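You operate a simulated robot arm through the tools that you are given. There is no shell and no other tool.

You run a simulated robot arm. Do the job below in one go: nothing can be reset, and whatever is moved stays where it is left.

## Task
Bleed the flush line into the cup until the bubbles are gone.
Fine: stand the bleed cup under the spout first, open the seal water cock and leave it open, shut the pink bleed cock and put the cup back. Set down upright: bleed cup.

Only the result counts: the job must be done as asked and must still hold three seconds after the hand-in. Knocking over, shifting, dropping, spilling or breaking anything else fails it. Lids that push on must go on centred and level and be pressed home; caps that screw on are set level and turned clockwise until they are tight.

## Robot
A 7-joint arm with a two-finger parallel gripper, fixed in place. Base frame: the origin is on the floor under the middle of its stand, x ahead of it, y to its left, z up. Lengths are in m, angles in degrees, forces in N, time in s.
It reaches about 1.479 m from its shoulder. Its first joint turns from -166.0 to 166.0 degrees. Payload 4.4 kg.
The tool frame sits at the grasp point between the pads (the TCP): z along the fingers, y along the line on which they close. The tips reach 0.023 m beyond it. Largest opening 0.094 m; finger width 0.038, thickness 0.01; the body of the gripper, 0.054 by 0.096 m, starts 0.039 m behind the TCP.
Orientation is told as [roll, pitch, yaw] about the base's x, y, z axes, in that order, counted from this pose: with the fingers straight down and closing along the base's y, the tool's x points along the base's -x, its y along +y and its z along -z.

## Interface
- The arm moves only by the tool send_rows. Its arguments are lists of equal length, an entry for each row: "jaw": the finger opening in m, from 0 to 0.094; "travel": the shift along the tool's x, y, z in m, a list of three; "delta_rot": the turn, a rotation vector about the tool's x, y, z in degrees, a list of three. In form: {"jaw": [jaw, ...], "travel": [[tx, ty, tz], ...], "delta_rot": [[ax, ay, az], ...]}. A call has 1 to 20 rows; each row is the pose to reach, as a shift and turn from the pose commanded when the call began, along the tool's axes at that moment. Rows are played at 5 a second. More than 0.05 m and 8.6 degrees between two rows, or a gripper value outside its range, and nothing of the call is played. Where a pose cannot be reached the arm comes as near as it can. A force on the tool above 90 N (or 10 N above the force at the start of the call, whichever is more), or a blocked arm, ends the call early, and 0.2 s more pass. The fingers move at their own pace (about 0.072 m/s each) and stop on an object; they squeeze with about 40 N. The grip force told is the motor's: it shows also when the fingers shut on nothing. Time passes only in rows, and 0.2 s behind the last, so rows that repeat a pose let the fingers close. It gives the time, the measured TCP pose, the force on the tool (base axes), the opening and the grip force at its end, in the units of the frame above (readings bear some noise), with the torque about the TCP (base axes, N m) and any sound that the robot's microphone picked up, and new pictures: "pictures" is both (left out), scene, wrist or none.
- Cameras (640 x 400 px; columns grow to the right, rows downward): "scene" is fixed at [0.3927, -0.5032, 1.784]; the picture's right is [0.87, -0.48, 0.00], its down [-0.29, -0.53, -0.80] and it looks along [0.39, 0.70, -0.60] (base axes); focal length 358 px, centre (320, 200). "wrist" rides on the gripper at [0.086, 0.016, -0.075] in the tool frame; the picture's right is [-0.18, 0.98, 0.00], its down [-0.58, -0.11, -0.81] and it looks along [-0.79, -0.15, 0.59] (tool axes); focal length 243 px, centre (320, 200). There is no depth. A picture from a camera that has moved, and an enlarged one, comes with that camera's place and axes in the base frame and with its lens. The place of the scene camera against the robot may be out by one fixed shift of up to 0.012 m in any direction.
- close_up(camera, box): a new picture of the part [left, top, right, bottom] of that camera's present view, enlarged. It takes no simulated time.
- hand_in(): hands the job in; it is judged then, once.

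Places have to be worked out from the pictures, the camera data and where the tool is seen. Open the gripper and draw the arm clear of the work before you hand the job in, unless the task says otherwise.

The tools are called after "Emit:" as a command line: name --argument value ..., lists and objects as JSON in quotes. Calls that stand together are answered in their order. send_rows: Moves the arm, as the interface text tells. Its arguments: {"type":"object","properties":{"jaw":{"type":"array"},"travel":{"type":"array"},"delta_rot":{"type":"array"},"pictures":{"type":"string","enum":["both","scene","wrist","none"]}},"required":["jaw","travel","delta_rot"]} The other tools are called the same way: close_up (camera, box) takes an enlarged picture of a part of a camera's view; hand_in () hands the job in.

At the start:

```text
t: 0.0
position: [0.8205, 0.2736, 1.4161]
ee_rot: [0.1, 0.0, -0.1]
ft_force: [-0.3, 0.3, -0.8]
torque: [0.02, -0.01, -0.01]
opening: 0.0939
grip_force: 0.1
```

scene: 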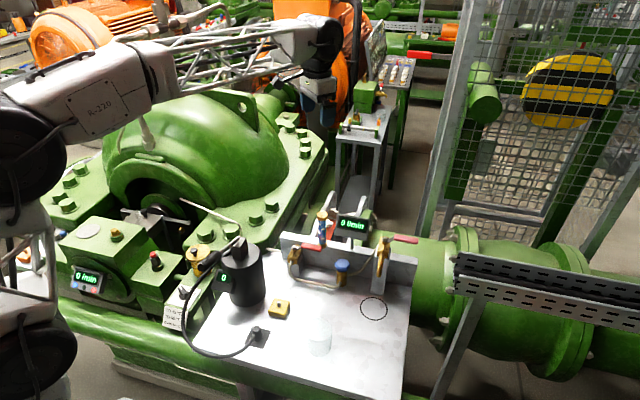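
wrist: 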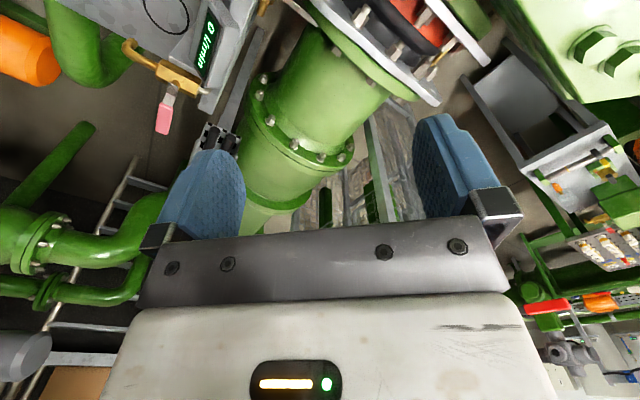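

I start by looking closely at the workbench with the spouts, cup and cocks in the scene camera.

Emit:
close_up --camera "scene" --box '[260, 190, 430, 296]'

Emit:
close_up --camera "scene" --box '[160, 200, 420, 370]'

Emit:
close_up --camera "wrist" --box '[80, 0, 320, 150]'

```text
3.76 times, centred on (345, 243) of scene
camera zoom: at [0.3927, -0.5032, 1.784], right [0.87, -0.48, 0.0], down [-0.29, -0.53, -0.8], along [0.39, 0.7, -0.6], focal length 1348 px, centre (226, 38)
```

zoom: 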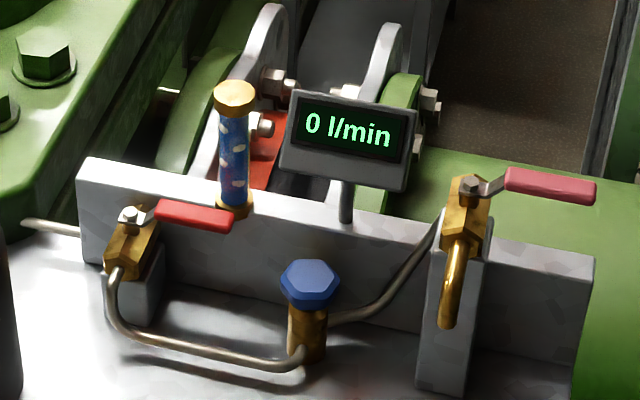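

```text
2.35 times, centred on (290, 285) of scene
camera zoom: at [0.3927, -0.5032, 1.784], right [0.87, -0.48, 0.0], down [-0.29, -0.53, -0.8], along [0.39, 0.7, -0.6], focal length 842 px, centre (391, 0)
```

zoom: 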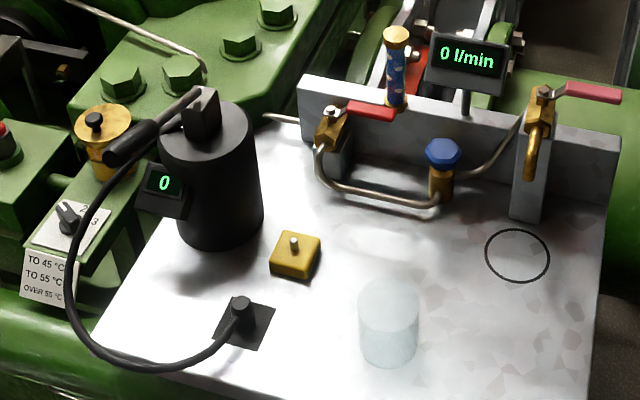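

```text
2.67 times, centred on (200, 75) of wrist
camera zoom: at [0.7339, 0.2907, 1.492], right [0.18, 0.98, 0.0], down [0.58, -0.11, 0.81], along [0.79, -0.15, -0.59], focal length 647 px, centre (640, 533)
```

zoom: 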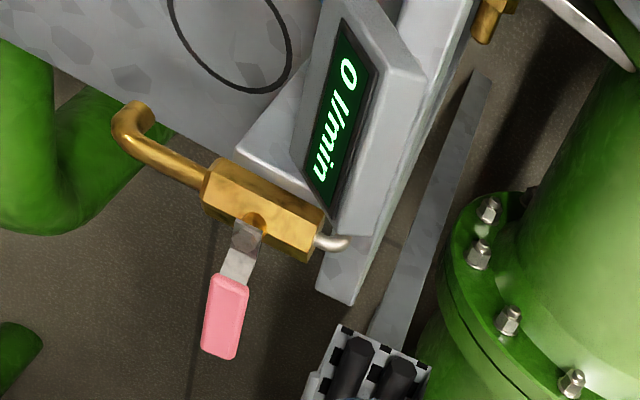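

The bench stands about 45° to the base axes, and both levers look crosswise to their pipes. Before touching anything I check the rest of the scene for labels and other cocks.

Emit:
close_up --camera "scene" --box '[40, 200, 240, 330]'

Emit:
close_up --camera "scene" --box '[310, 20, 480, 200]'

Emit:
close_up --camera "scene" --box '[270, 195, 350, 245]'

Emit:
close_up --camera "wrist" --box '[460, 60, 640, 390]'

```text
3.08 times, centred on (140, 265) of scene
camera zoom: at [0.3927, -0.5032, 1.784], right [0.87, -0.48, 0.0], down [-0.29, -0.53, -0.8], along [0.39, 0.7, -0.6], focal length 1101 px, centre (874, 0)
```

zoom: 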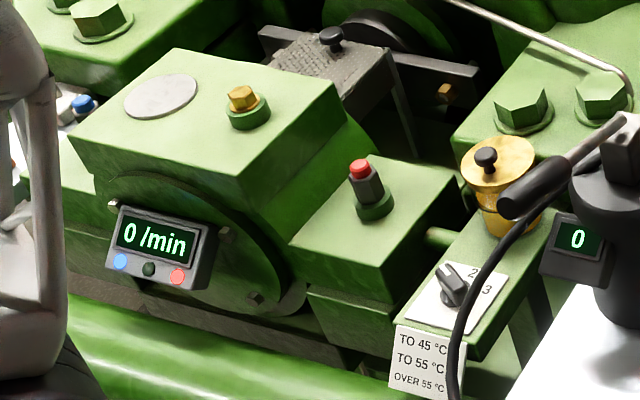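

```text
2.22 times, centred on (395, 110) of scene
camera zoom: at [0.3927, -0.5032, 1.784], right [0.87, -0.48, 0.0], down [-0.29, -0.53, -0.8], along [0.39, 0.7, -0.6], focal length 795 px, centre (153, 400)
```

zoom: 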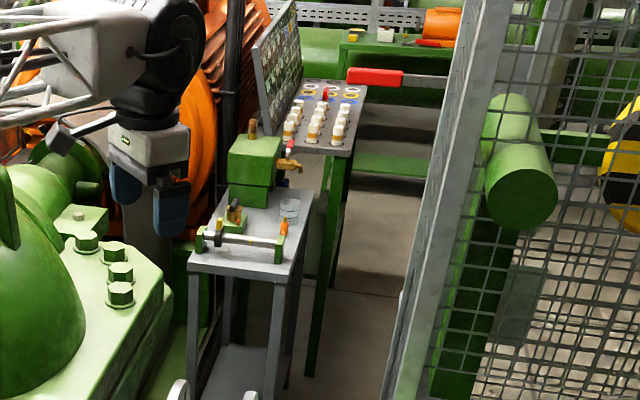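

```text
8.00 times, centred on (310, 220) of scene
camera zoom: at [0.3927, -0.5032, 1.784], right [0.87, -0.48, 0.0], down [-0.29, -0.53, -0.8], along [0.39, 0.7, -0.6], focal length 2863 px, centre (400, 40)
```

zoom: 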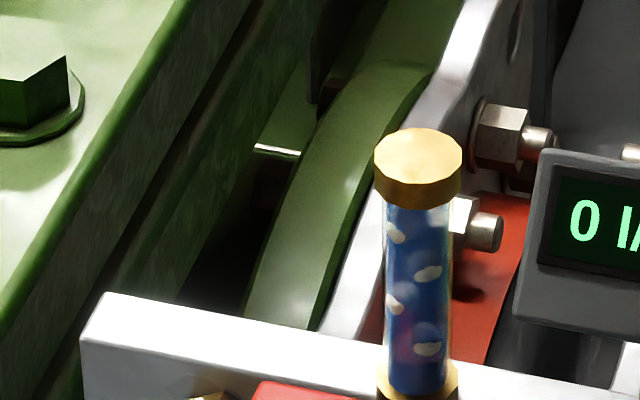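

```text
1.21 times, centred on (550, 225) of wrist
camera zoom: at [0.7339, 0.2907, 1.492], right [0.18, 0.98, 0.0], down [0.58, -0.11, 0.81], along [0.79, -0.15, -0.59], focal length 294 px, centre (41, 170)
```

zoom: 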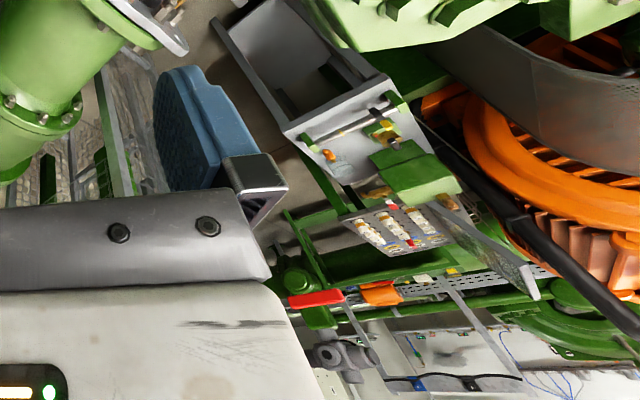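

Both levers lie along the backboard, so they are crosswise and closed. The red one is next to the sight glass with bubbles, and the pink one is on the spout. I draw the arm back high over the near side of the bench so the wrist camera can view the bench and I can triangulate positions.

Emit:
send_rows --jaw '[0.094, 0.094, 0.094, 0.094, 0.094, 0.094, 0.094, 0.094, 0.094, 0.094, 0.094, 0.094]' --travel '[[0.035, -0.0225, 0], [0.07, -0.045, 0], [0.105, -0.0675, 0], [0.14, -0.09, 0], [0.175, -0.1125, 0], [0.21, -0.135, 0], [0.245, -0.1575, 0], [0.28, -0.18, 0], [0.315, -0.2025, 0], [0.35, -0.225, 0], [0.385, -0.2475, 0], [0.42, -0.27, 0]]' --delta_rot '[[0, 0, 0], [0, 0, 0], [0, 0, 0], [0, 0, 0], [0, 0, 0], [0, 0, 0], [0, 0, 0], [0, 0, 0], [0, 0, 0], [0, 0, 0], [0, 0, 0], [0, 0, 0]]'

```text
t: 2.6
position: [0.4009, 0.0024, 1.4151]
ee_rot: [0.0, 0.0, -0.1]
ft_force: [-0.2, 0.0, -0.1]
torque: [-0.03, 0.01, 0.0]
opening: 0.0941
grip_force: 0.1
camera wrist: at [0.3134, 0.0189, 1.4886], right [0.18, 0.98, 0.0], down [0.58, -0.11, 0.81], along [0.79, -0.15, -0.59], focal length 243 px, centre (320, 200)
```

scene: 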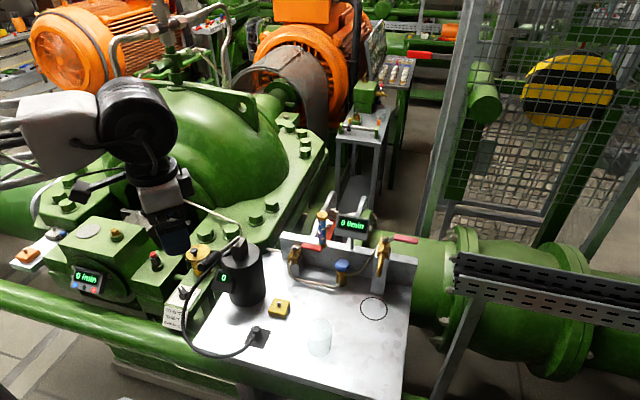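
wrist: 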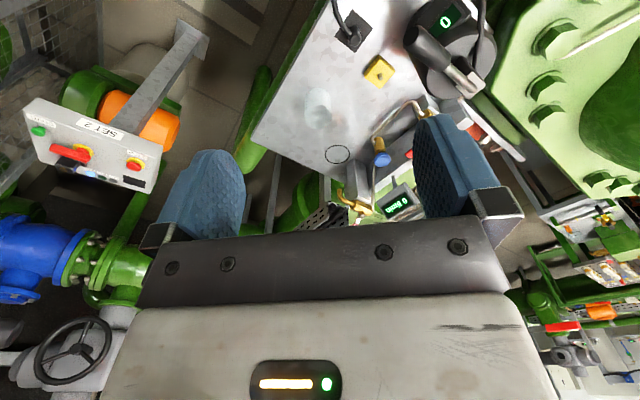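

The wrist camera now sees the bench between the fingers; I enlarge it.

Emit:
close_up --camera "wrist" --box '[240, 60, 440, 225]'

Emit:
close_up --camera "wrist" --box '[320, 140, 420, 225]'

Emit:
close_up --camera "wrist" --box '[280, 0, 520, 150]'

```text
2.42 times, centred on (340, 142) of wrist
camera zoom: at [0.3134, 0.0189, 1.4886], right [0.18, 0.98, 0.0], down [0.58, -0.11, 0.81], along [0.79, -0.15, -0.59], focal length 588 px, centre (272, 339)
```

zoom: 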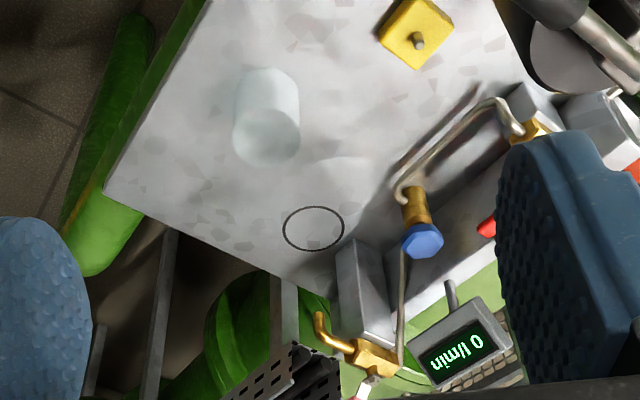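

```text
4.71 times, centred on (370, 182) of wrist
camera zoom: at [0.3134, 0.0189, 1.4886], right [0.18, 0.98, 0.0], down [0.58, -0.11, 0.81], along [0.79, -0.15, -0.59], focal length 1142 px, centre (85, 282)
```

zoom: 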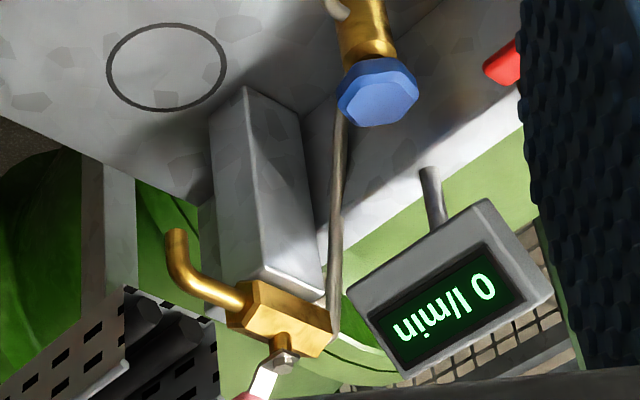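

```text
2.67 times, centred on (400, 75) of wrist
camera zoom: at [0.3134, 0.0189, 1.4886], right [0.18, 0.98, 0.0], down [0.58, -0.11, 0.81], along [0.79, -0.15, -0.59], focal length 647 px, centre (107, 533)
```

zoom: 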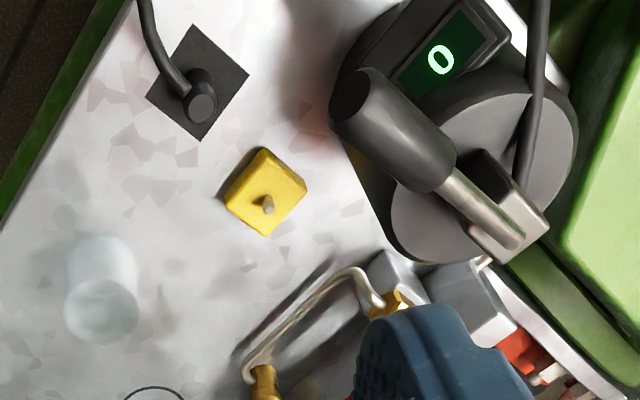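

Estimates in base axes:
- **Cup:** centre about (0.643, -0.047), 0.065 wide and 0.07 tall.
- **Table top:** z about 0.93.
- **Spout tip:** about (0.836, -0.023, 1.079), above the marked ring.
- **Pink pivot:** about (0.889, 0.032, 1.134).

The cup needs a side grasp to fit under the spout, with the camera side up. So I turn the wrist about 155° and move forward a little.

Emit:
send_rows --jaw '[0.094, 0.094, 0.094, 0.094, 0.094, 0.094, 0.094, 0.094, 0.094, 0.094, 0.094, 0.094, 0.094, 0.094, 0.094, 0.094, 0.094, 0.094, 0.094]' --travel '[[-0.01, -0.003, 0], [-0.02, -0.006, 0], [-0.03, -0.009, 0], [-0.04, -0.012, 0], [-0.05, -0.015, 0], [-0.06, -0.018, 0], [-0.07, -0.021, 0], [-0.08, -0.024, 0], [-0.09, -0.027, 0], [-0.1, -0.03, 0], [-0.11, -0.033, 0], [-0.12, -0.036, 0], [-0.13, -0.039, 0], [-0.14, -0.042, 0], [-0.15, -0.045, 0], [-0.16, -0.048, 0], [-0.17, -0.051, 0], [-0.18, -0.054, 0], [-0.19, -0.057, 0]]' --delta_rot '[[0, 0, 8.15], [0, 0, 16.3], [0, 0, 24.45], [0, 0, 32.6], [0, 0, 40.75], [0, 0, 48.9], [0, 0, 57.05], [0, 0, 65.2], [0, 0, 73.35], [0, 0, 81.5], [0, 0, 89.65], [0, 0, 97.8], [0, 0, 105.95], [0, 0, 114.1], [0, 0, 122.25], [0, 0, 130.4], [0, 0, 138.55], [0, 0, 146.7], [0, 0, 154.85]]'

```text
t: 6.6
position: [0.5908, -0.0546, 1.4186]
ee_rot: [0.0, -0.1, -155.0]
ft_force: [0.0, 0.7, 0.5]
torque: [0.0, 0.02, -0.01]
opening: 0.0942
grip_force: 0.0
camera wrist: at [0.6757, -0.032, 1.4933], right [0.25, -0.97, 0.0], down [-0.57, -0.15, 0.81], along [-0.78, -0.2, -0.59], focal length 243 px, centre (320, 200)
```

scene: 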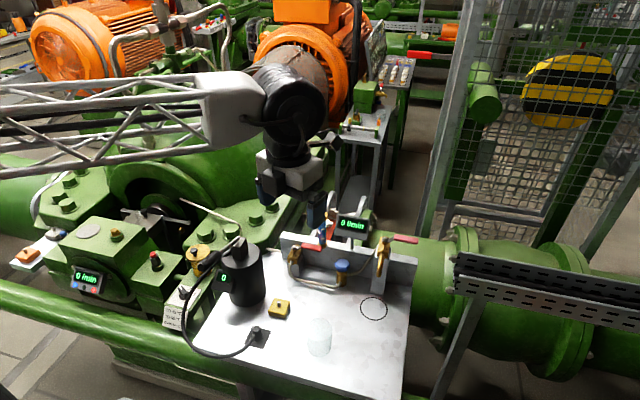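
wrist: 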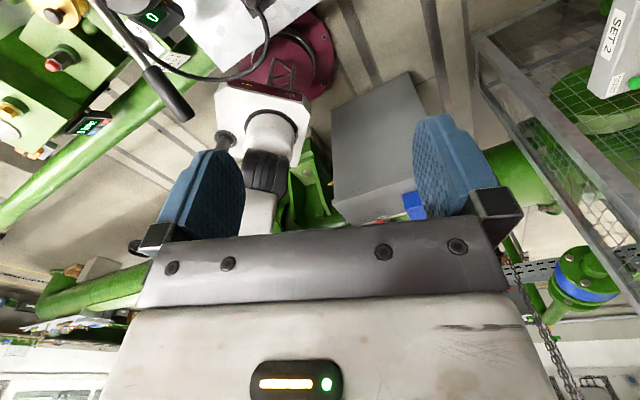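

The turn succeeded. Now I pitch the tool up towards horizontal (about 80° about tool y), staying high above the bench.

Emit:
send_rows --jaw '[0.094, 0.094, 0.094, 0.094, 0.094, 0.094, 0.094, 0.094, 0.094, 0.094]' --travel '[[0, 0, 0], [0, 0, 0], [0, 0, 0], [0, 0, 0], [0, 0, 0], [0, 0, 0], [0, 0, 0], [0, 0, 0], [0, 0, 0], [0, 0, 0]]' --delta_rot '[[0, 8, 0], [0, 16, 0], [0, 24, 0], [0, 32, 0], [0, 40, 0], [0, 48, 0], [0, 56, 0], [0, 64, 0], [0, 72, 0], [0, 80, 0]]'

```text
t: 8.8
position: [0.5905, -0.0533, 1.4155]
ee_rot: [0.3, 80.1, -154.6]
ft_force: [0.0, -0.3, -0.5]
torque: [-0.01, -0.02, 0.01]
opening: 0.094
grip_force: 0.0
camera wrist: at [0.5441, -0.093, 1.5151], right [0.39, -0.9, -0.18], down [-0.86, -0.28, -0.43], along [0.34, 0.32, -0.88], focal length 243 px, centre (320, 200)
```

scene: 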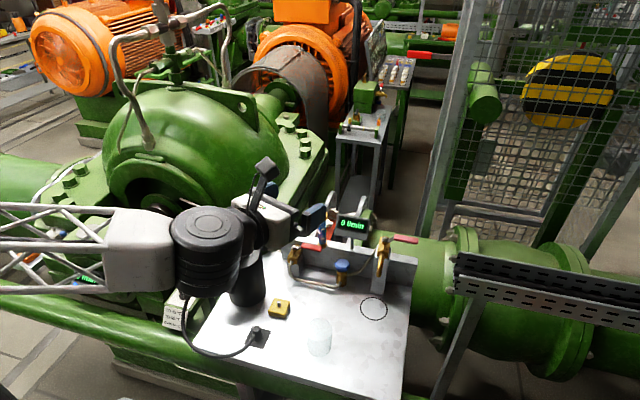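
wrist: 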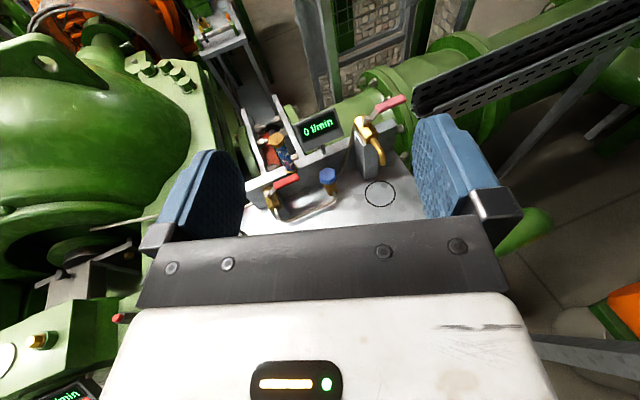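

The pose was reached and the wrist camera now looks down on the valves; I enlarge this view to triangulate both levers.

Emit:
close_up --camera "wrist" --box '[240, 80, 420, 230]'

Emit:
close_up --camera "wrist" --box '[240, 120, 360, 220]'

```text
2.67 times, centred on (330, 155) of wrist
camera zoom: at [0.5441, -0.093, 1.5151], right [0.39, -0.9, -0.18], down [-0.86, -0.28, -0.43], along [0.34, 0.32, -0.88], focal length 647 px, centre (293, 320)
```

zoom: 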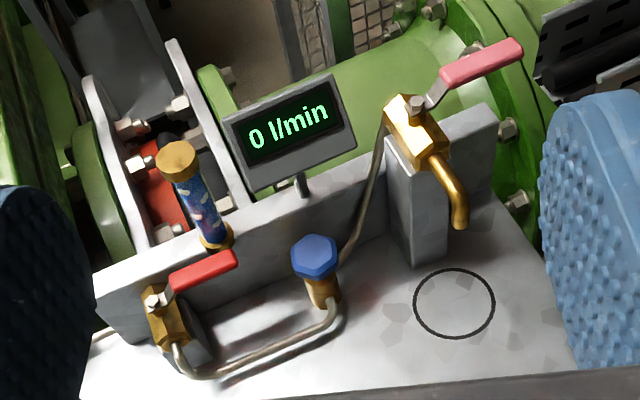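

```text
4.00 times, centred on (300, 170) of wrist
camera zoom: at [0.5441, -0.093, 1.5151], right [0.39, -0.9, -0.18], down [-0.86, -0.28, -0.43], along [0.34, 0.32, -0.88], focal length 970 px, centre (400, 320)
```

zoom: 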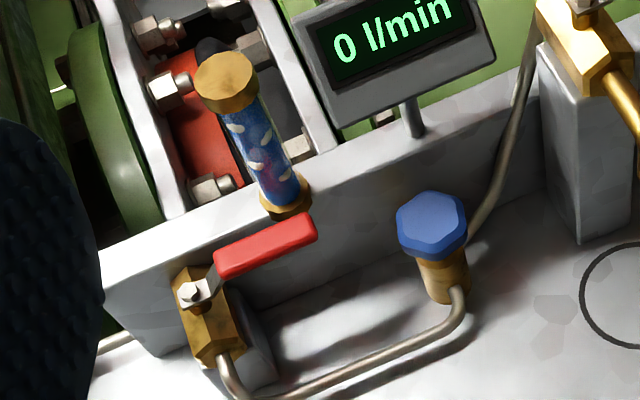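

From these views I now have:
- **Red pivot:** about (0.692, 0.183, 1.074), lever tip about (0.752, 0.137).
- **Pink pivot:** about (0.889, 0.032, 1.134), lever tip about (0.951, -0.027).
- **Table top:** about 0.93.

I start going down towards a pre-grasp in front of the cup, easing the tilt to about 20° below horizontal and stopping halfway to check clearances.

Emit:
send_rows --jaw '[0.094, 0.094, 0.094, 0.094, 0.094, 0.094]' --travel '[[-0.0362, 0.0028, 0.0013], [-0.0725, 0.0055, 0.0027], [-0.1087, 0.0083, 0.004], [-0.1449, 0.0111, 0.0054], [-0.1812, 0.0138, 0.0067], [-0.2174, 0.0166, 0.0081]]' --delta_rot '[[0, -1.67, 0], [0, -3.33, 0], [0, -5, 0], [0, -6.67, 0], [0, -8.33, 0], [0, -10, 0]]'

```text
t: 10.2
position: [0.5708, -0.0816, 1.1999]
ee_rot: [0.0, 70.0, -154.9]
ft_force: [-0.1, 0.2, -0.2]
torque: [0.03, 0.0, 0.01]
opening: 0.0941
grip_force: 0.0
camera wrist: at [0.5395, -0.114, 1.3077], right [0.36, -0.92, -0.17], down [-0.91, -0.31, -0.27], along [0.19, 0.26, -0.95], focal length 243 px, centre (320, 200)
```

scene: 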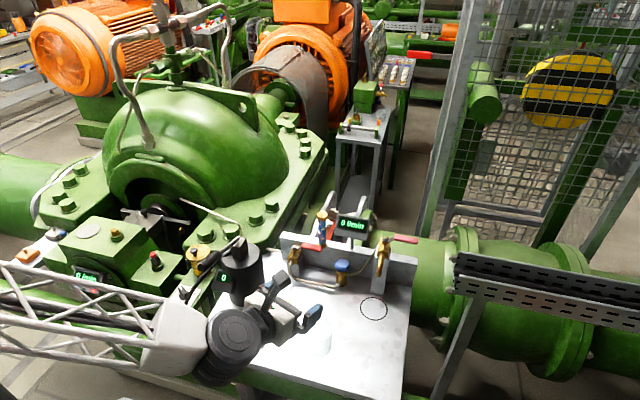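
wrist: 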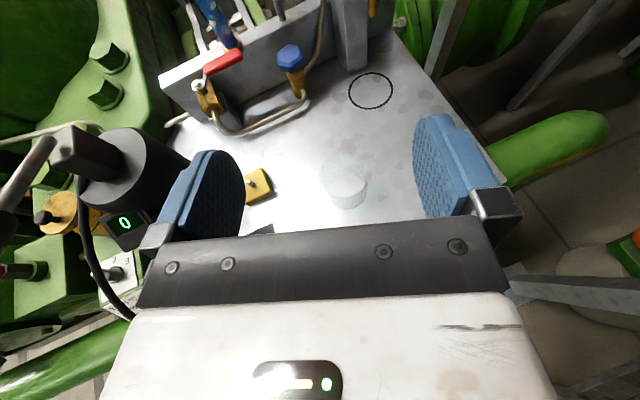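

The wrist view shows the cup ahead between the fingers; I enlarge both views to refine the cup position and check the forearm against the tank and cable.

Emit:
close_up --camera "wrist" --box '[240, 60, 430, 220]'

Emit:
close_up --camera "scene" --box '[120, 220, 420, 400]'

```text
2.50 times, centred on (335, 140) of wrist
camera zoom: at [0.5395, -0.114, 1.3077], right [0.36, -0.92, -0.17], down [-0.91, -0.31, -0.27], along [0.19, 0.26, -0.95], focal length 606 px, centre (282, 350)
```

zoom: 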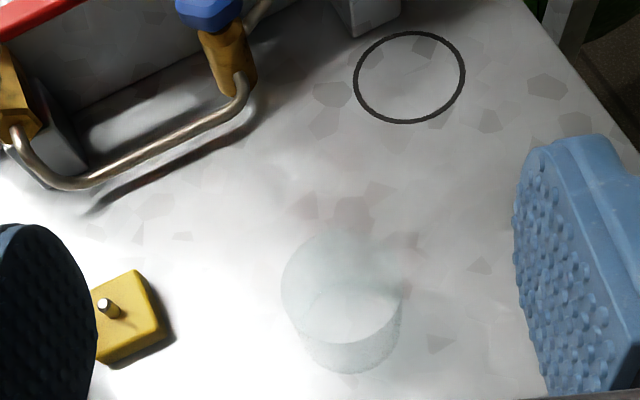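

```text
2.13 times, centred on (270, 310) of scene
camera zoom: at [0.3927, -0.5032, 1.784], right [0.87, -0.48, 0.0], down [-0.29, -0.53, -0.8], along [0.39, 0.7, -0.6], focal length 764 px, centre (427, -35)
```

zoom: 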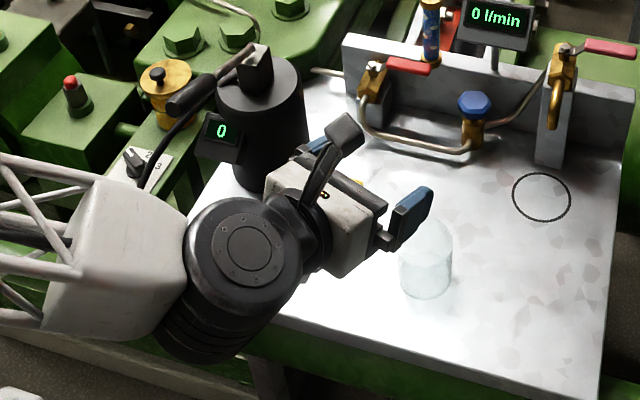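

The cup is at about (0.645, -0.049) and the table at about 0.931, consistent with before. I go straight down to a height just above the grasp level, still short of the cup.

Emit:
send_rows --jaw '[0.094, 0.094, 0.094, 0.094, 0.094, 0.094]' --travel '[[-0.0333, 0.0003, 0.0121], [-0.0667, 0.0007, 0.0243], [-0.1, 0.001, 0.0364], [-0.1333, 0.0013, 0.0485], [-0.1667, 0.0017, 0.0607], [-0.2, 0.002, 0.0728]]' --delta_rot '[[0, 0, 0], [0, 0, 0], [0, 0, 0], [0, 0, 0], [0, 0, 0], [0, 0, 0]]'

Emit:
close_up --camera "scene" --box '[120, 220, 420, 400]'

Emit:
close_up --camera "wrist" --box '[220, 20, 430, 220]'

```text
t: 11.6
position: [0.5708, -0.0817, 0.9873]
ee_rot: [0.2, 69.9, -154.7]
ft_force: [-0.1, -0.3, 0.2]
torque: [-0.02, 0.02, 0.0]
opening: 0.0941
grip_force: 0.0
camera wrist: at [0.5403, -0.1131, 1.0952], right [0.36, -0.92, -0.17], down [-0.91, -0.31, -0.27], along [0.2, 0.25, -0.95], focal length 243 px, centre (320, 200)
```

scene: 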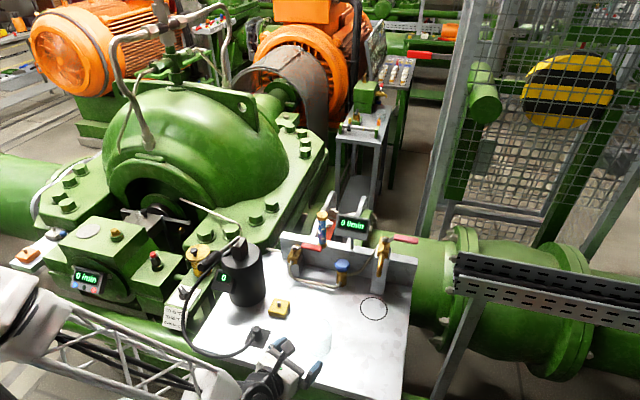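
wrist: 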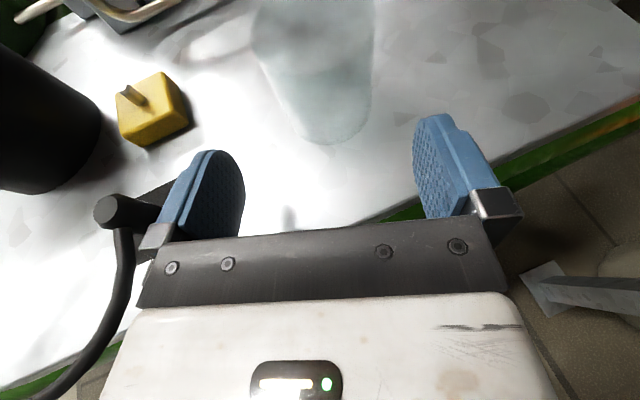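

```text
2.13 times, centred on (270, 310) of scene
camera zoom: at [0.3927, -0.5032, 1.784], right [0.87, -0.48, 0.0], down [-0.29, -0.53, -0.8], along [0.39, 0.7, -0.6], focal length 764 px, centre (427, -35)
```

zoom: 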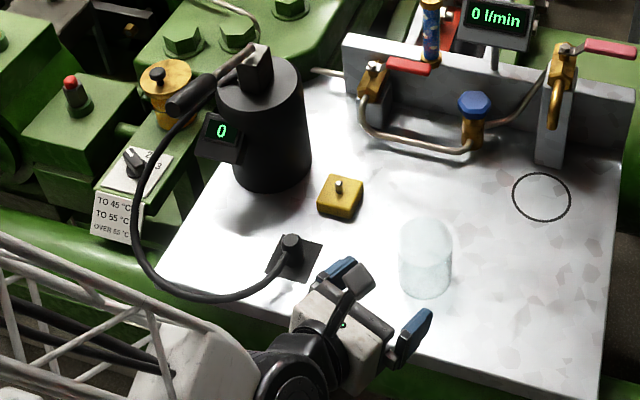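

```text
2.00 times, centred on (325, 120) of wrist
camera zoom: at [0.5403, -0.1131, 1.0952], right [0.36, -0.92, -0.17], down [-0.91, -0.31, -0.27], along [0.2, 0.25, -0.95], focal length 485 px, centre (310, 360)
```

zoom: 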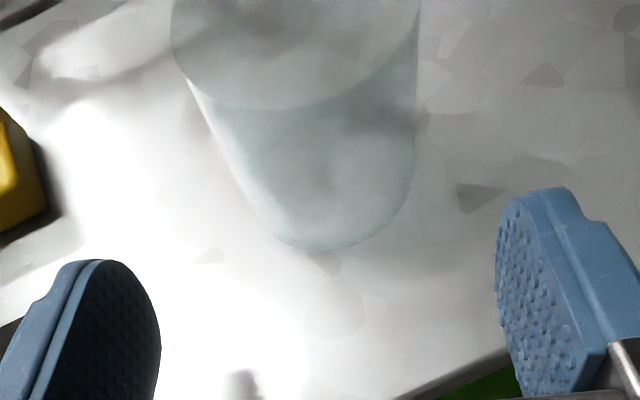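

The forearm and wrist hang clear in front of the bench, and the cup is nearly centred between the fingers. I drop slightly and slide forward around the cup with the jaw still open.

Emit:
send_rows --jaw '[0.094, 0.094, 0.094, 0.094, 0.094, 0.094]' --travel '[[-0.0144, 0.0012, 0.0052], [-0.0058, 0.0025, 0.0287], [-0.0015, 0.0025, 0.0405], [0.0027, 0.0025, 0.0522], [0.007, 0.0025, 0.064], [0.0113, 0.0025, 0.0757]]' --delta_rot '[[0, 0, 0], [0, 0, 0], [0, 0, 0], [0, 0, 0], [0, 0, 0], [0, 0, 0]]'

Emit:
close_up --camera "scene" --box '[220, 270, 420, 400]'

Emit:
close_up --camera "wrist" --box '[220, 50, 430, 250]'

```text
t: 13.0
position: [0.6408, -0.0528, 0.9723]
ee_rot: [-0.1, 70.0, -154.7]
ft_force: [-0.1, 0.0, 0.2]
torque: [-0.03, 0.01, -0.01]
opening: 0.094
grip_force: 0.1
camera wrist: at [0.61, -0.0843, 1.0793], right [0.36, -0.92, -0.17], down [-0.91, -0.31, -0.27], along [0.19, 0.26, -0.95], focal length 243 px, centre (320, 200)
```

scene: 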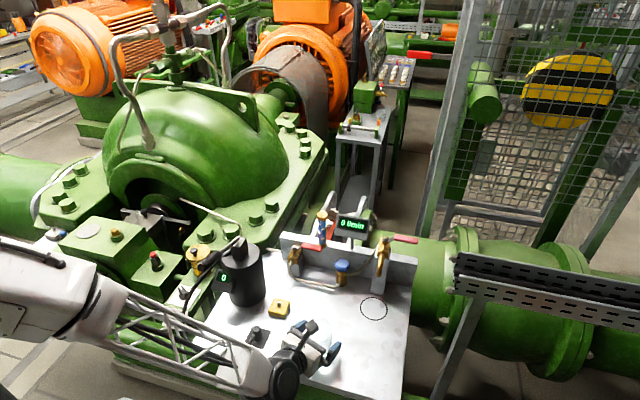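
wrist: 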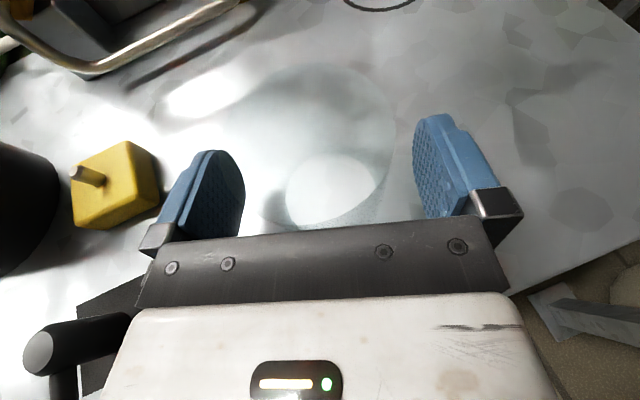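

```text
3.08 times, centred on (320, 335) of scene
camera zoom: at [0.3927, -0.5032, 1.784], right [0.87, -0.48, 0.0], down [-0.29, -0.53, -0.8], along [0.39, 0.7, -0.6], focal length 1101 px, centre (320, -215)
```

zoom: 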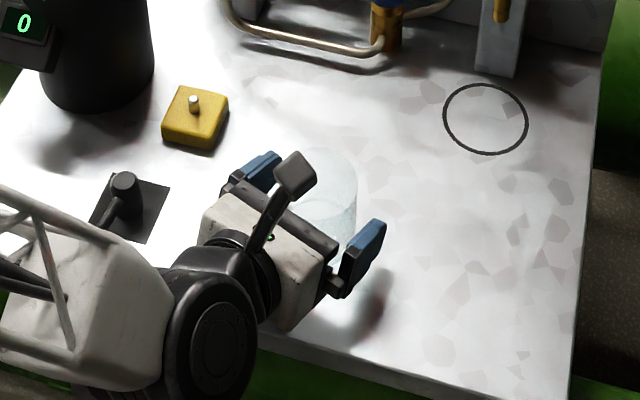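

```text
2.00 times, centred on (325, 150) of wrist
camera zoom: at [0.61, -0.0843, 1.0793], right [0.36, -0.92, -0.17], down [-0.91, -0.31, -0.27], along [0.19, 0.26, -0.95], focal length 485 px, centre (310, 300)
```

zoom: 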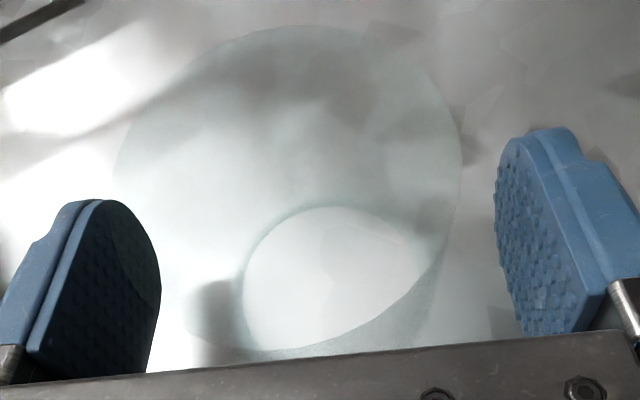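

The cup is centred between the pads to within about 2 mm. I close on it.

Emit:
send_rows --jaw '[0.07, 0.055, 0.05, 0.05, 0.05, 0.05]' --travel '[[0, 0.001, 0], [0, 0.001, 0], [0, 0.001, 0], [0, 0.001, 0], [0, 0.001, 0], [0, 0.001, 0]]' --delta_rot '[[0, 0, 0], [0, 0, 0], [0, 0, 0], [0, 0, 0], [0, 0, 0], [0, 0, 0]]' --pictures "both"

Emit:
close_up --camera "wrist" --box '[220, 50, 430, 250]'

```text
t: 14.4
position: [0.6406, -0.0534, 0.9735]
ee_rot: [0.0, 70.0, -154.8]
ft_force: [0.6, 0.0, -0.6]
torque: [-0.02, -0.02, 0.0]
opening: 0.0646
grip_force: 39.9
camera wrist: at [0.6105, -0.0852, 1.0801], right [0.36, -0.92, -0.17], down [-0.91, -0.31, -0.27], along [0.19, 0.26, -0.95], focal length 243 px, centre (320, 200)
```

scene: 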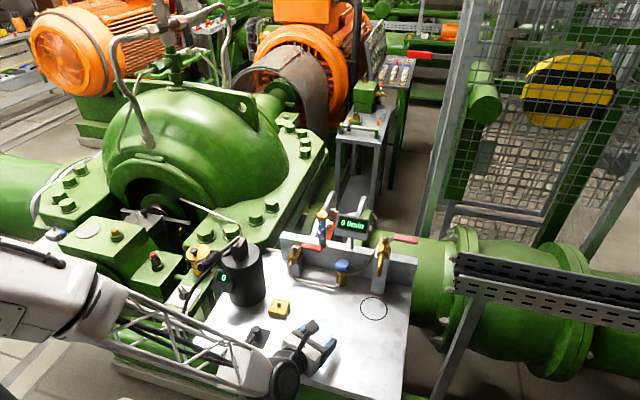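
wrist: 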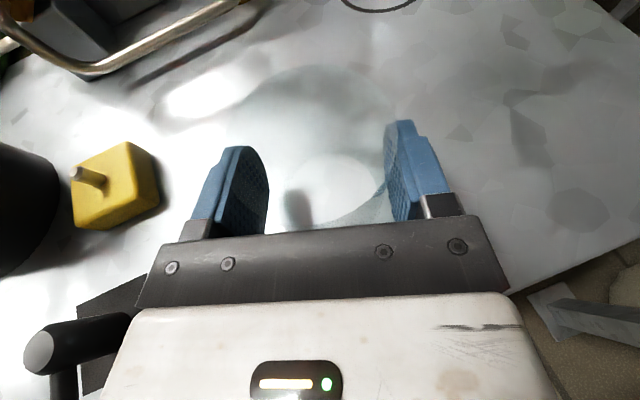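

```text
2.00 times, centred on (325, 150) of wrist
camera zoom: at [0.6105, -0.0852, 1.0801], right [0.36, -0.92, -0.17], down [-0.91, -0.31, -0.27], along [0.19, 0.26, -0.95], focal length 485 px, centre (310, 300)
```

zoom: 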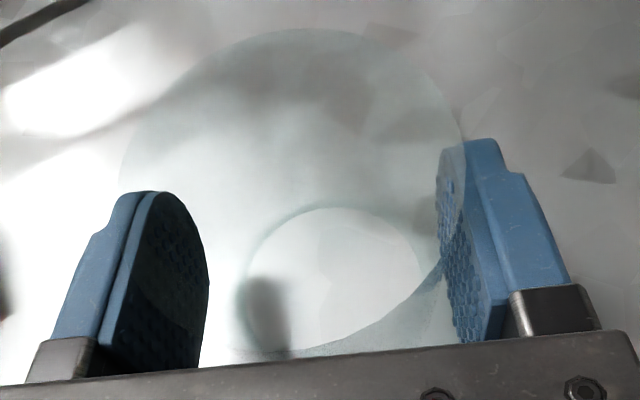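

The cup is held (opening 0.0646, grip 39.9 N). I lift it straight up 0.10 m.

Emit:
send_rows --jaw '[0.05, 0.05, 0.05, 0.05, 0.05]' --travel '[[0.0094, 0, -0.0034], [0.0282, 0, -0.0103], [0.0517, 0, -0.0188], [0.0752, 0, -0.0274], [0.094, 0, -0.0342]]' --delta_rot '[[0, 0, 0], [0, 0, 0], [0, 0, 0], [0, 0, 0], [0, 0, 0]]'

Emit:
close_up --camera "scene" --box '[180, 230, 420, 380]'

```text
t: 15.6
position: [0.6404, -0.0546, 1.0729]
ee_rot: [-0.1, 69.9, -154.8]
ft_force: [0.1, 0.3, -0.5]
torque: [-0.05, 0.0, 0.02]
opening: 0.0645
grip_force: 39.9
camera wrist: at [0.6102, -0.0864, 1.1802], right [0.36, -0.92, -0.17], down [-0.91, -0.31, -0.27], along [0.19, 0.26, -0.95], focal length 243 px, centre (320, 200)
```

scene: 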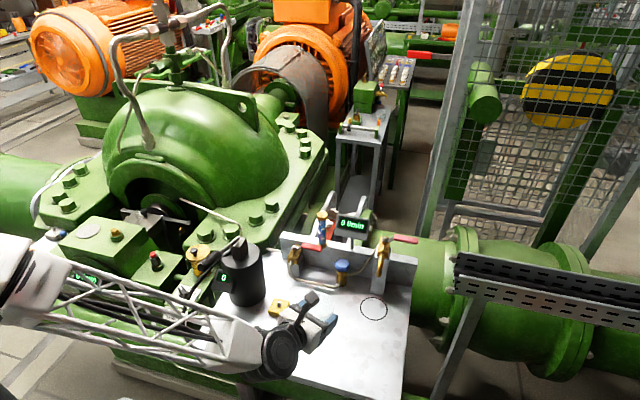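
wrist: 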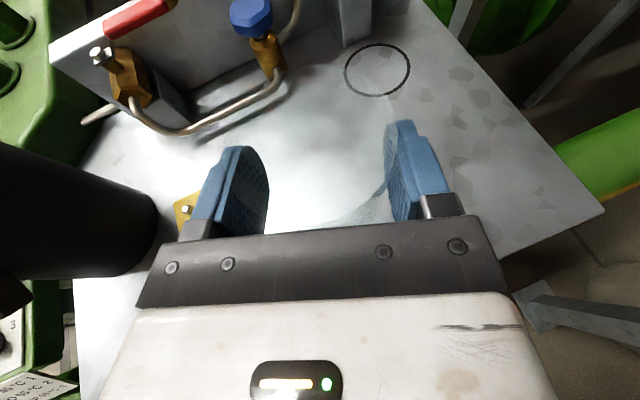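

```text
2.67 times, centred on (300, 305) of scene
camera zoom: at [0.3927, -0.5032, 1.784], right [0.87, -0.48, 0.0], down [-0.29, -0.53, -0.8], along [0.39, 0.7, -0.6], focal length 954 px, centre (373, -80)
```

zoom: 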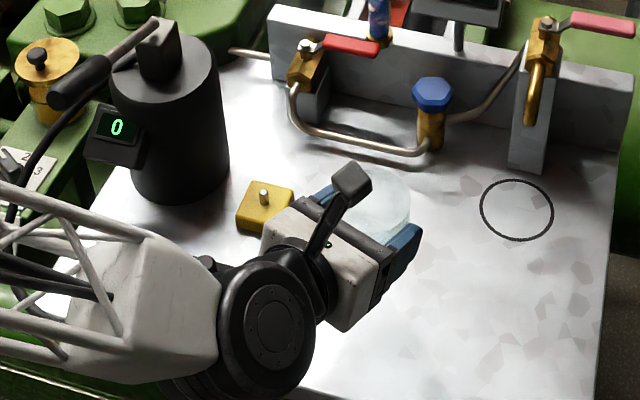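

The cup lifts cleanly. I swing it towards the front of the spout while turning the approach to face the backboard squarely (yaw 45°), which also keeps the forearm away from the plug and tank.

Emit:
send_rows --jaw '[0.05, 0.05, 0.05, 0.05, 0.05, 0.05]' --travel '[[0.004, 0.0166, 0.0111], [0.0081, 0.0333, 0.0222], [0.0122, 0.0499, 0.0334], [0.0162, 0.0665, 0.0445], [0.0203, 0.0832, 0.0556], [0.0243, 0.0998, 0.0667]]' --delta_rot '[[3.13, 0, -1.14], [6.26, 0, -2.28], [9.4, 0, -3.42], [12.53, 0, -4.56], [15.66, 0, -5.7], [18.79, 0, -6.84]]'

Emit:
close_up --camera "scene" --box '[220, 230, 460, 380]'

Emit:
close_up --camera "wrist" --box '[220, 0, 460, 200]'

```text
t: 17.0
position: [0.7481, -0.1137, 1.0742]
ee_rot: [0.0, 69.9, -134.8]
ft_force: [-0.9, 0.0, -0.4]
torque: [-0.03, -0.01, 0.01]
opening: 0.0645
grip_force: 39.7
camera wrist: at [0.7301, -0.1545, 1.1814], right [0.65, -0.74, -0.17], down [-0.75, -0.6, -0.27], along [0.1, 0.31, -0.95], focal length 243 px, centre (320, 200)
```

scene: 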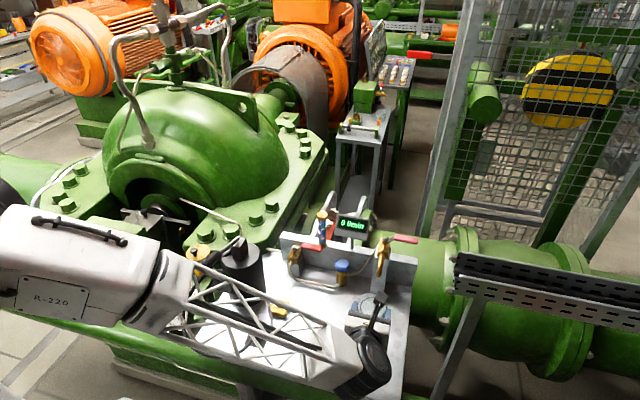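
wrist: 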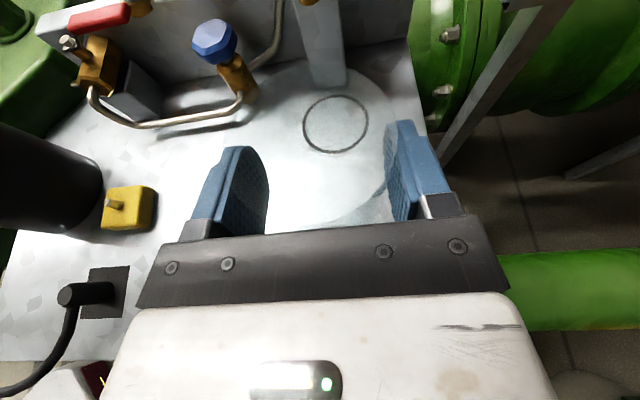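

```text
2.67 times, centred on (340, 305) of scene
camera zoom: at [0.3927, -0.5032, 1.784], right [0.87, -0.48, 0.0], down [-0.29, -0.53, -0.8], along [0.39, 0.7, -0.6], focal length 954 px, centre (267, -80)
```

zoom: 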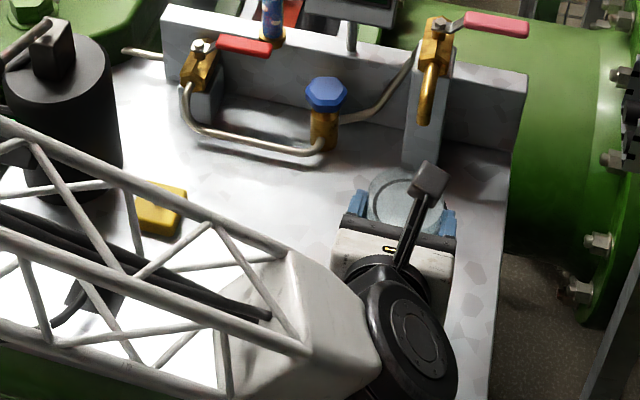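

```text
2.00 times, centred on (340, 100) of wrist
camera zoom: at [0.7301, -0.1545, 1.1814], right [0.65, -0.74, -0.17], down [-0.75, -0.6, -0.27], along [0.1, 0.31, -0.95], focal length 485 px, centre (280, 400)
```

zoom: 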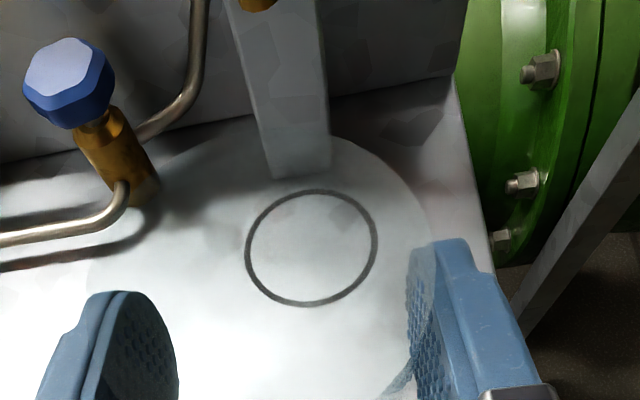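

The cup is now in front of the spout and the circle is confirmed at about (0.838, -0.026). I lower to about 3 cm above the table there, checking wrist clearance before going under the spout.

Emit:
send_rows --jaw '[0.05, 0.05, 0.05, 0.05]' --travel '[[-0.0166, 0, 0.006], [-0.0331, 0, 0.012], [-0.0497, 0, 0.0181], [-0.0662, 0, 0.0241]]' --delta_rot '[[0, 0, 0], [0, 0, 0], [0, 0, 0], [0, 0, 0]]'

Emit:
close_up --camera "scene" --box '[200, 230, 440, 400]'

Emit:
close_up --camera "wrist" --box '[200, 0, 460, 200]'

```text
t: 18.0
position: [0.7481, -0.1138, 1.0042]
ee_rot: [0.0, 70.0, -134.7]
ft_force: [1.2, 0.1, -1.0]
torque: [0.03, -0.01, -0.01]
opening: 0.0644
grip_force: 40.3
camera wrist: at [0.7304, -0.1536, 1.1121], right [0.65, -0.74, -0.17], down [-0.75, -0.6, -0.27], along [0.1, 0.31, -0.95], focal length 243 px, centre (320, 200)
```

scene: 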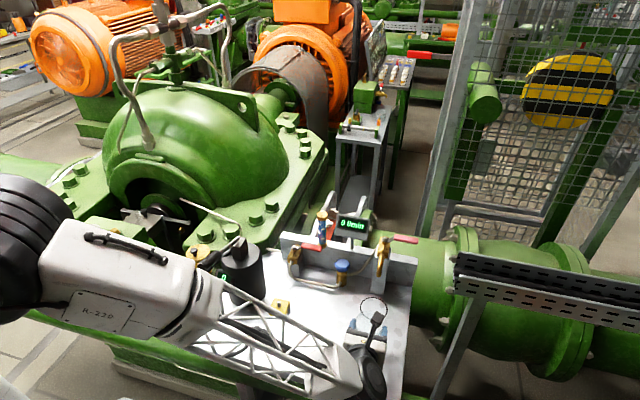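
wrist: 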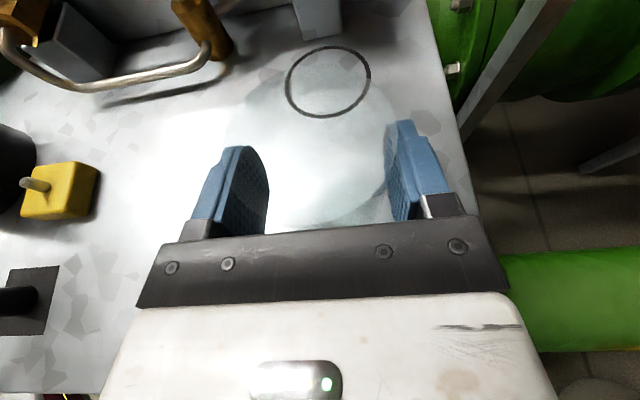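

```text
2.35 times, centred on (320, 315) of scene
camera zoom: at [0.3927, -0.5032, 1.784], right [0.87, -0.48, 0.0], down [-0.29, -0.53, -0.8], along [0.39, 0.7, -0.6], focal length 842 px, centre (320, -71)
```

zoom: 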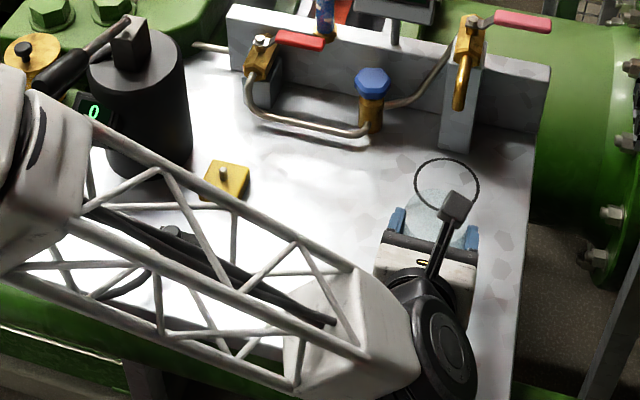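

```text
2.00 times, centred on (330, 100) of wrist
camera zoom: at [0.7304, -0.1536, 1.1121], right [0.65, -0.74, -0.17], down [-0.75, -0.6, -0.27], along [0.1, 0.31, -0.95], focal length 485 px, centre (300, 400)
```

zoom: 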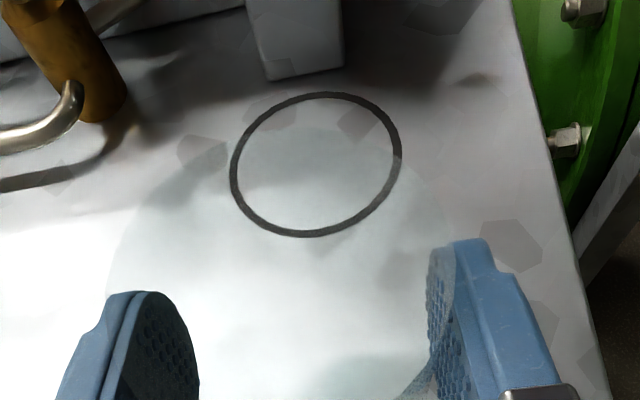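

Forearm and wrist have good clearance. I lower another 1.5 cm, then advance the cup under the spout, staying above the table.

Emit:
send_rows --jaw '[0.05, 0.05, 0.05, 0.05, 0.05, 0.05, 0.05, 0.05]' --travel '[[-0.0141, 0, 0.0051], [-0.0073, 0, 0.0237], [-0.0006, 0, 0.0423], [0.0062, 0, 0.0608], [0.0129, 0, 0.0794], [0.0197, 0, 0.098], [0.0265, 0, 0.1165], [0.0265, 0, 0.1165]]' --delta_rot '[[0, 0, 0], [0, 0, 0], [0, 0, 0], [0, 0, 0], [0, 0, 0], [0, 0, 0], [0, 0, 0], [0, 0, 0]]'

Emit:
close_up --camera "scene" --box '[280, 220, 440, 330]'

Emit:
close_up --camera "wrist" --box '[200, 50, 460, 250]'

```text
t: 19.8
position: [0.8327, -0.0298, 0.9844]
ee_rot: [-0.1, 70.0, -134.8]
ft_force: [-0.3, 0.4, 0.1]
torque: [0.01, 0.02, -0.01]
opening: 0.0647
grip_force: 39.4
camera wrist: at [0.816, -0.0706, 1.0923], right [0.65, -0.74, -0.17], down [-0.75, -0.6, -0.27], along [0.1, 0.31, -0.95], focal length 243 px, centre (320, 200)
```

scene: 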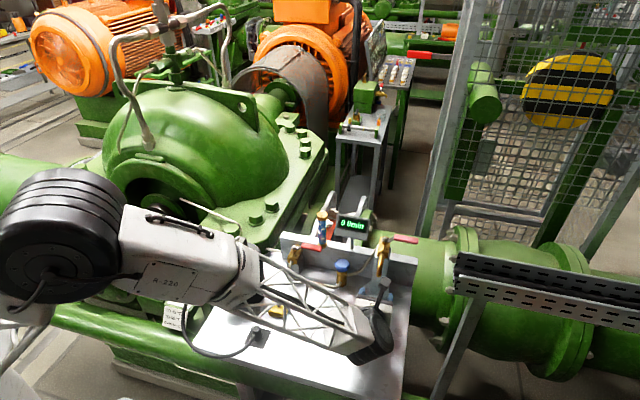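
wrist: 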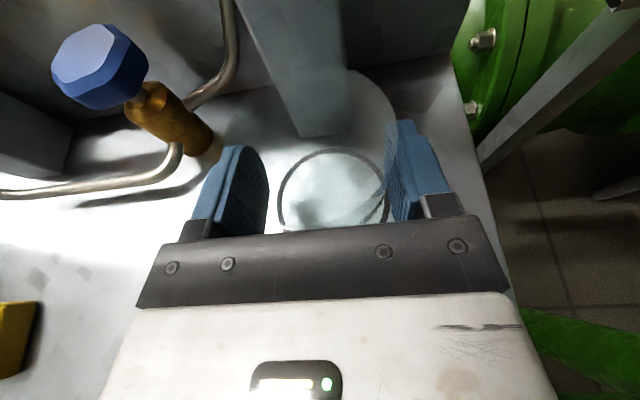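

```text
3.64 times, centred on (360, 275) of scene
camera zoom: at [0.3927, -0.5032, 1.784], right [0.87, -0.48, 0.0], down [-0.29, -0.53, -0.8], along [0.39, 0.7, -0.6], focal length 1302 px, centre (174, -73)
```

zoom: 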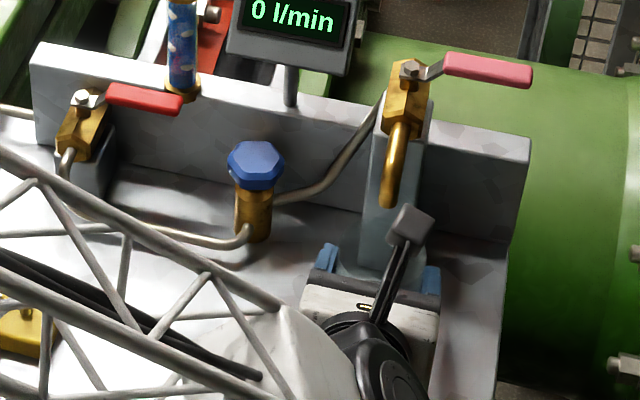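

```text
2.00 times, centred on (330, 150) of wrist
camera zoom: at [0.816, -0.0706, 1.0923], right [0.65, -0.74, -0.17], down [-0.75, -0.6, -0.27], along [0.1, 0.31, -0.95], focal length 485 px, centre (300, 300)
```

zoom: 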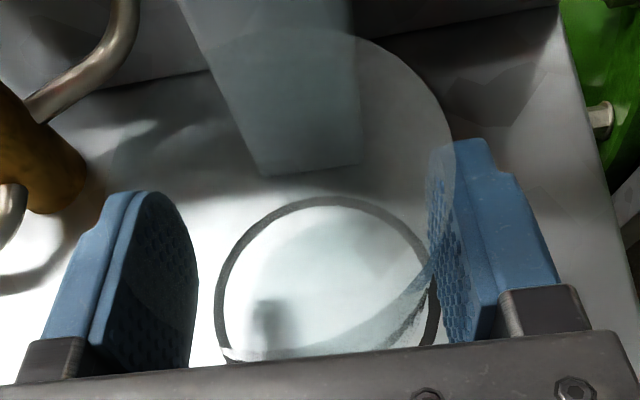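

The cup is over the ring and below the spout with no contact force. I lower it the last ~11 mm to the height at which it was gripped.

Emit:
send_rows --jaw '[0.05, 0.05, 0.05, 0.05]' --travel '[[-0.004, 0, 0.0015], [-0.0075, 0, 0.0027], [-0.0103, 0, 0.0037], [-0.0103, 0, 0.0037]]' --delta_rot '[[0, 0, 0], [0, 0, 0], [0, 0, 0], [0, 0, 0]]' --pictures "wrist"

```text
t: 20.8
position: [0.8329, -0.0287, 0.976]
ee_rot: [0.0, 69.9, -134.9]
ft_force: [-0.3, 0.2, 0.2]
torque: [0.02, 0.0, 0.03]
opening: 0.0646
grip_force: 39.7
camera wrist: at [0.8145, -0.0696, 1.0832], right [0.65, -0.74, -0.17], down [-0.75, -0.6, -0.27], along [0.1, 0.31, -0.95], focal length 243 px, centre (320, 200)
```

wrist: 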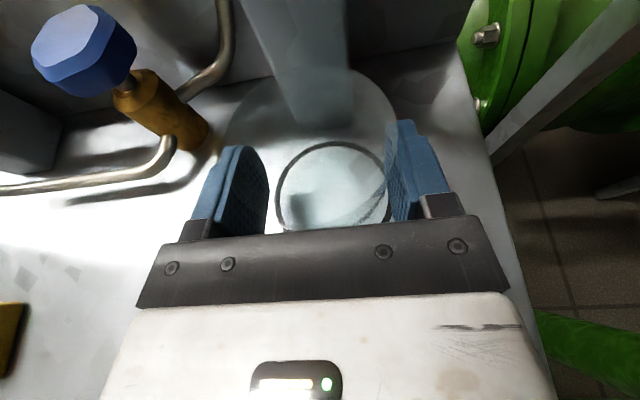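

By the commanded sum I am still about 3.7 mm above the original grip height. I ease down the rest watching the force.

Emit:
send_rows --jaw '[0.05, 0.05, 0.05]' --travel '[[-0.0018, 0, 0.0006], [-0.0033, 0, 0.0012], [-0.0033, 0, 0.0012]]' --delta_rot '[[0, 0, 0], [0, 0, 0], [0, 0, 0]]' --pictures "none"

```text
t: 21.6
position: [0.8313, -0.0286, 0.9719]
ee_rot: [0.0, 70.0, -134.8]
ft_force: [-0.6, -0.6, -0.2]
torque: [0.03, 0.01, -0.01]
opening: 0.0648
grip_force: 40.1
```

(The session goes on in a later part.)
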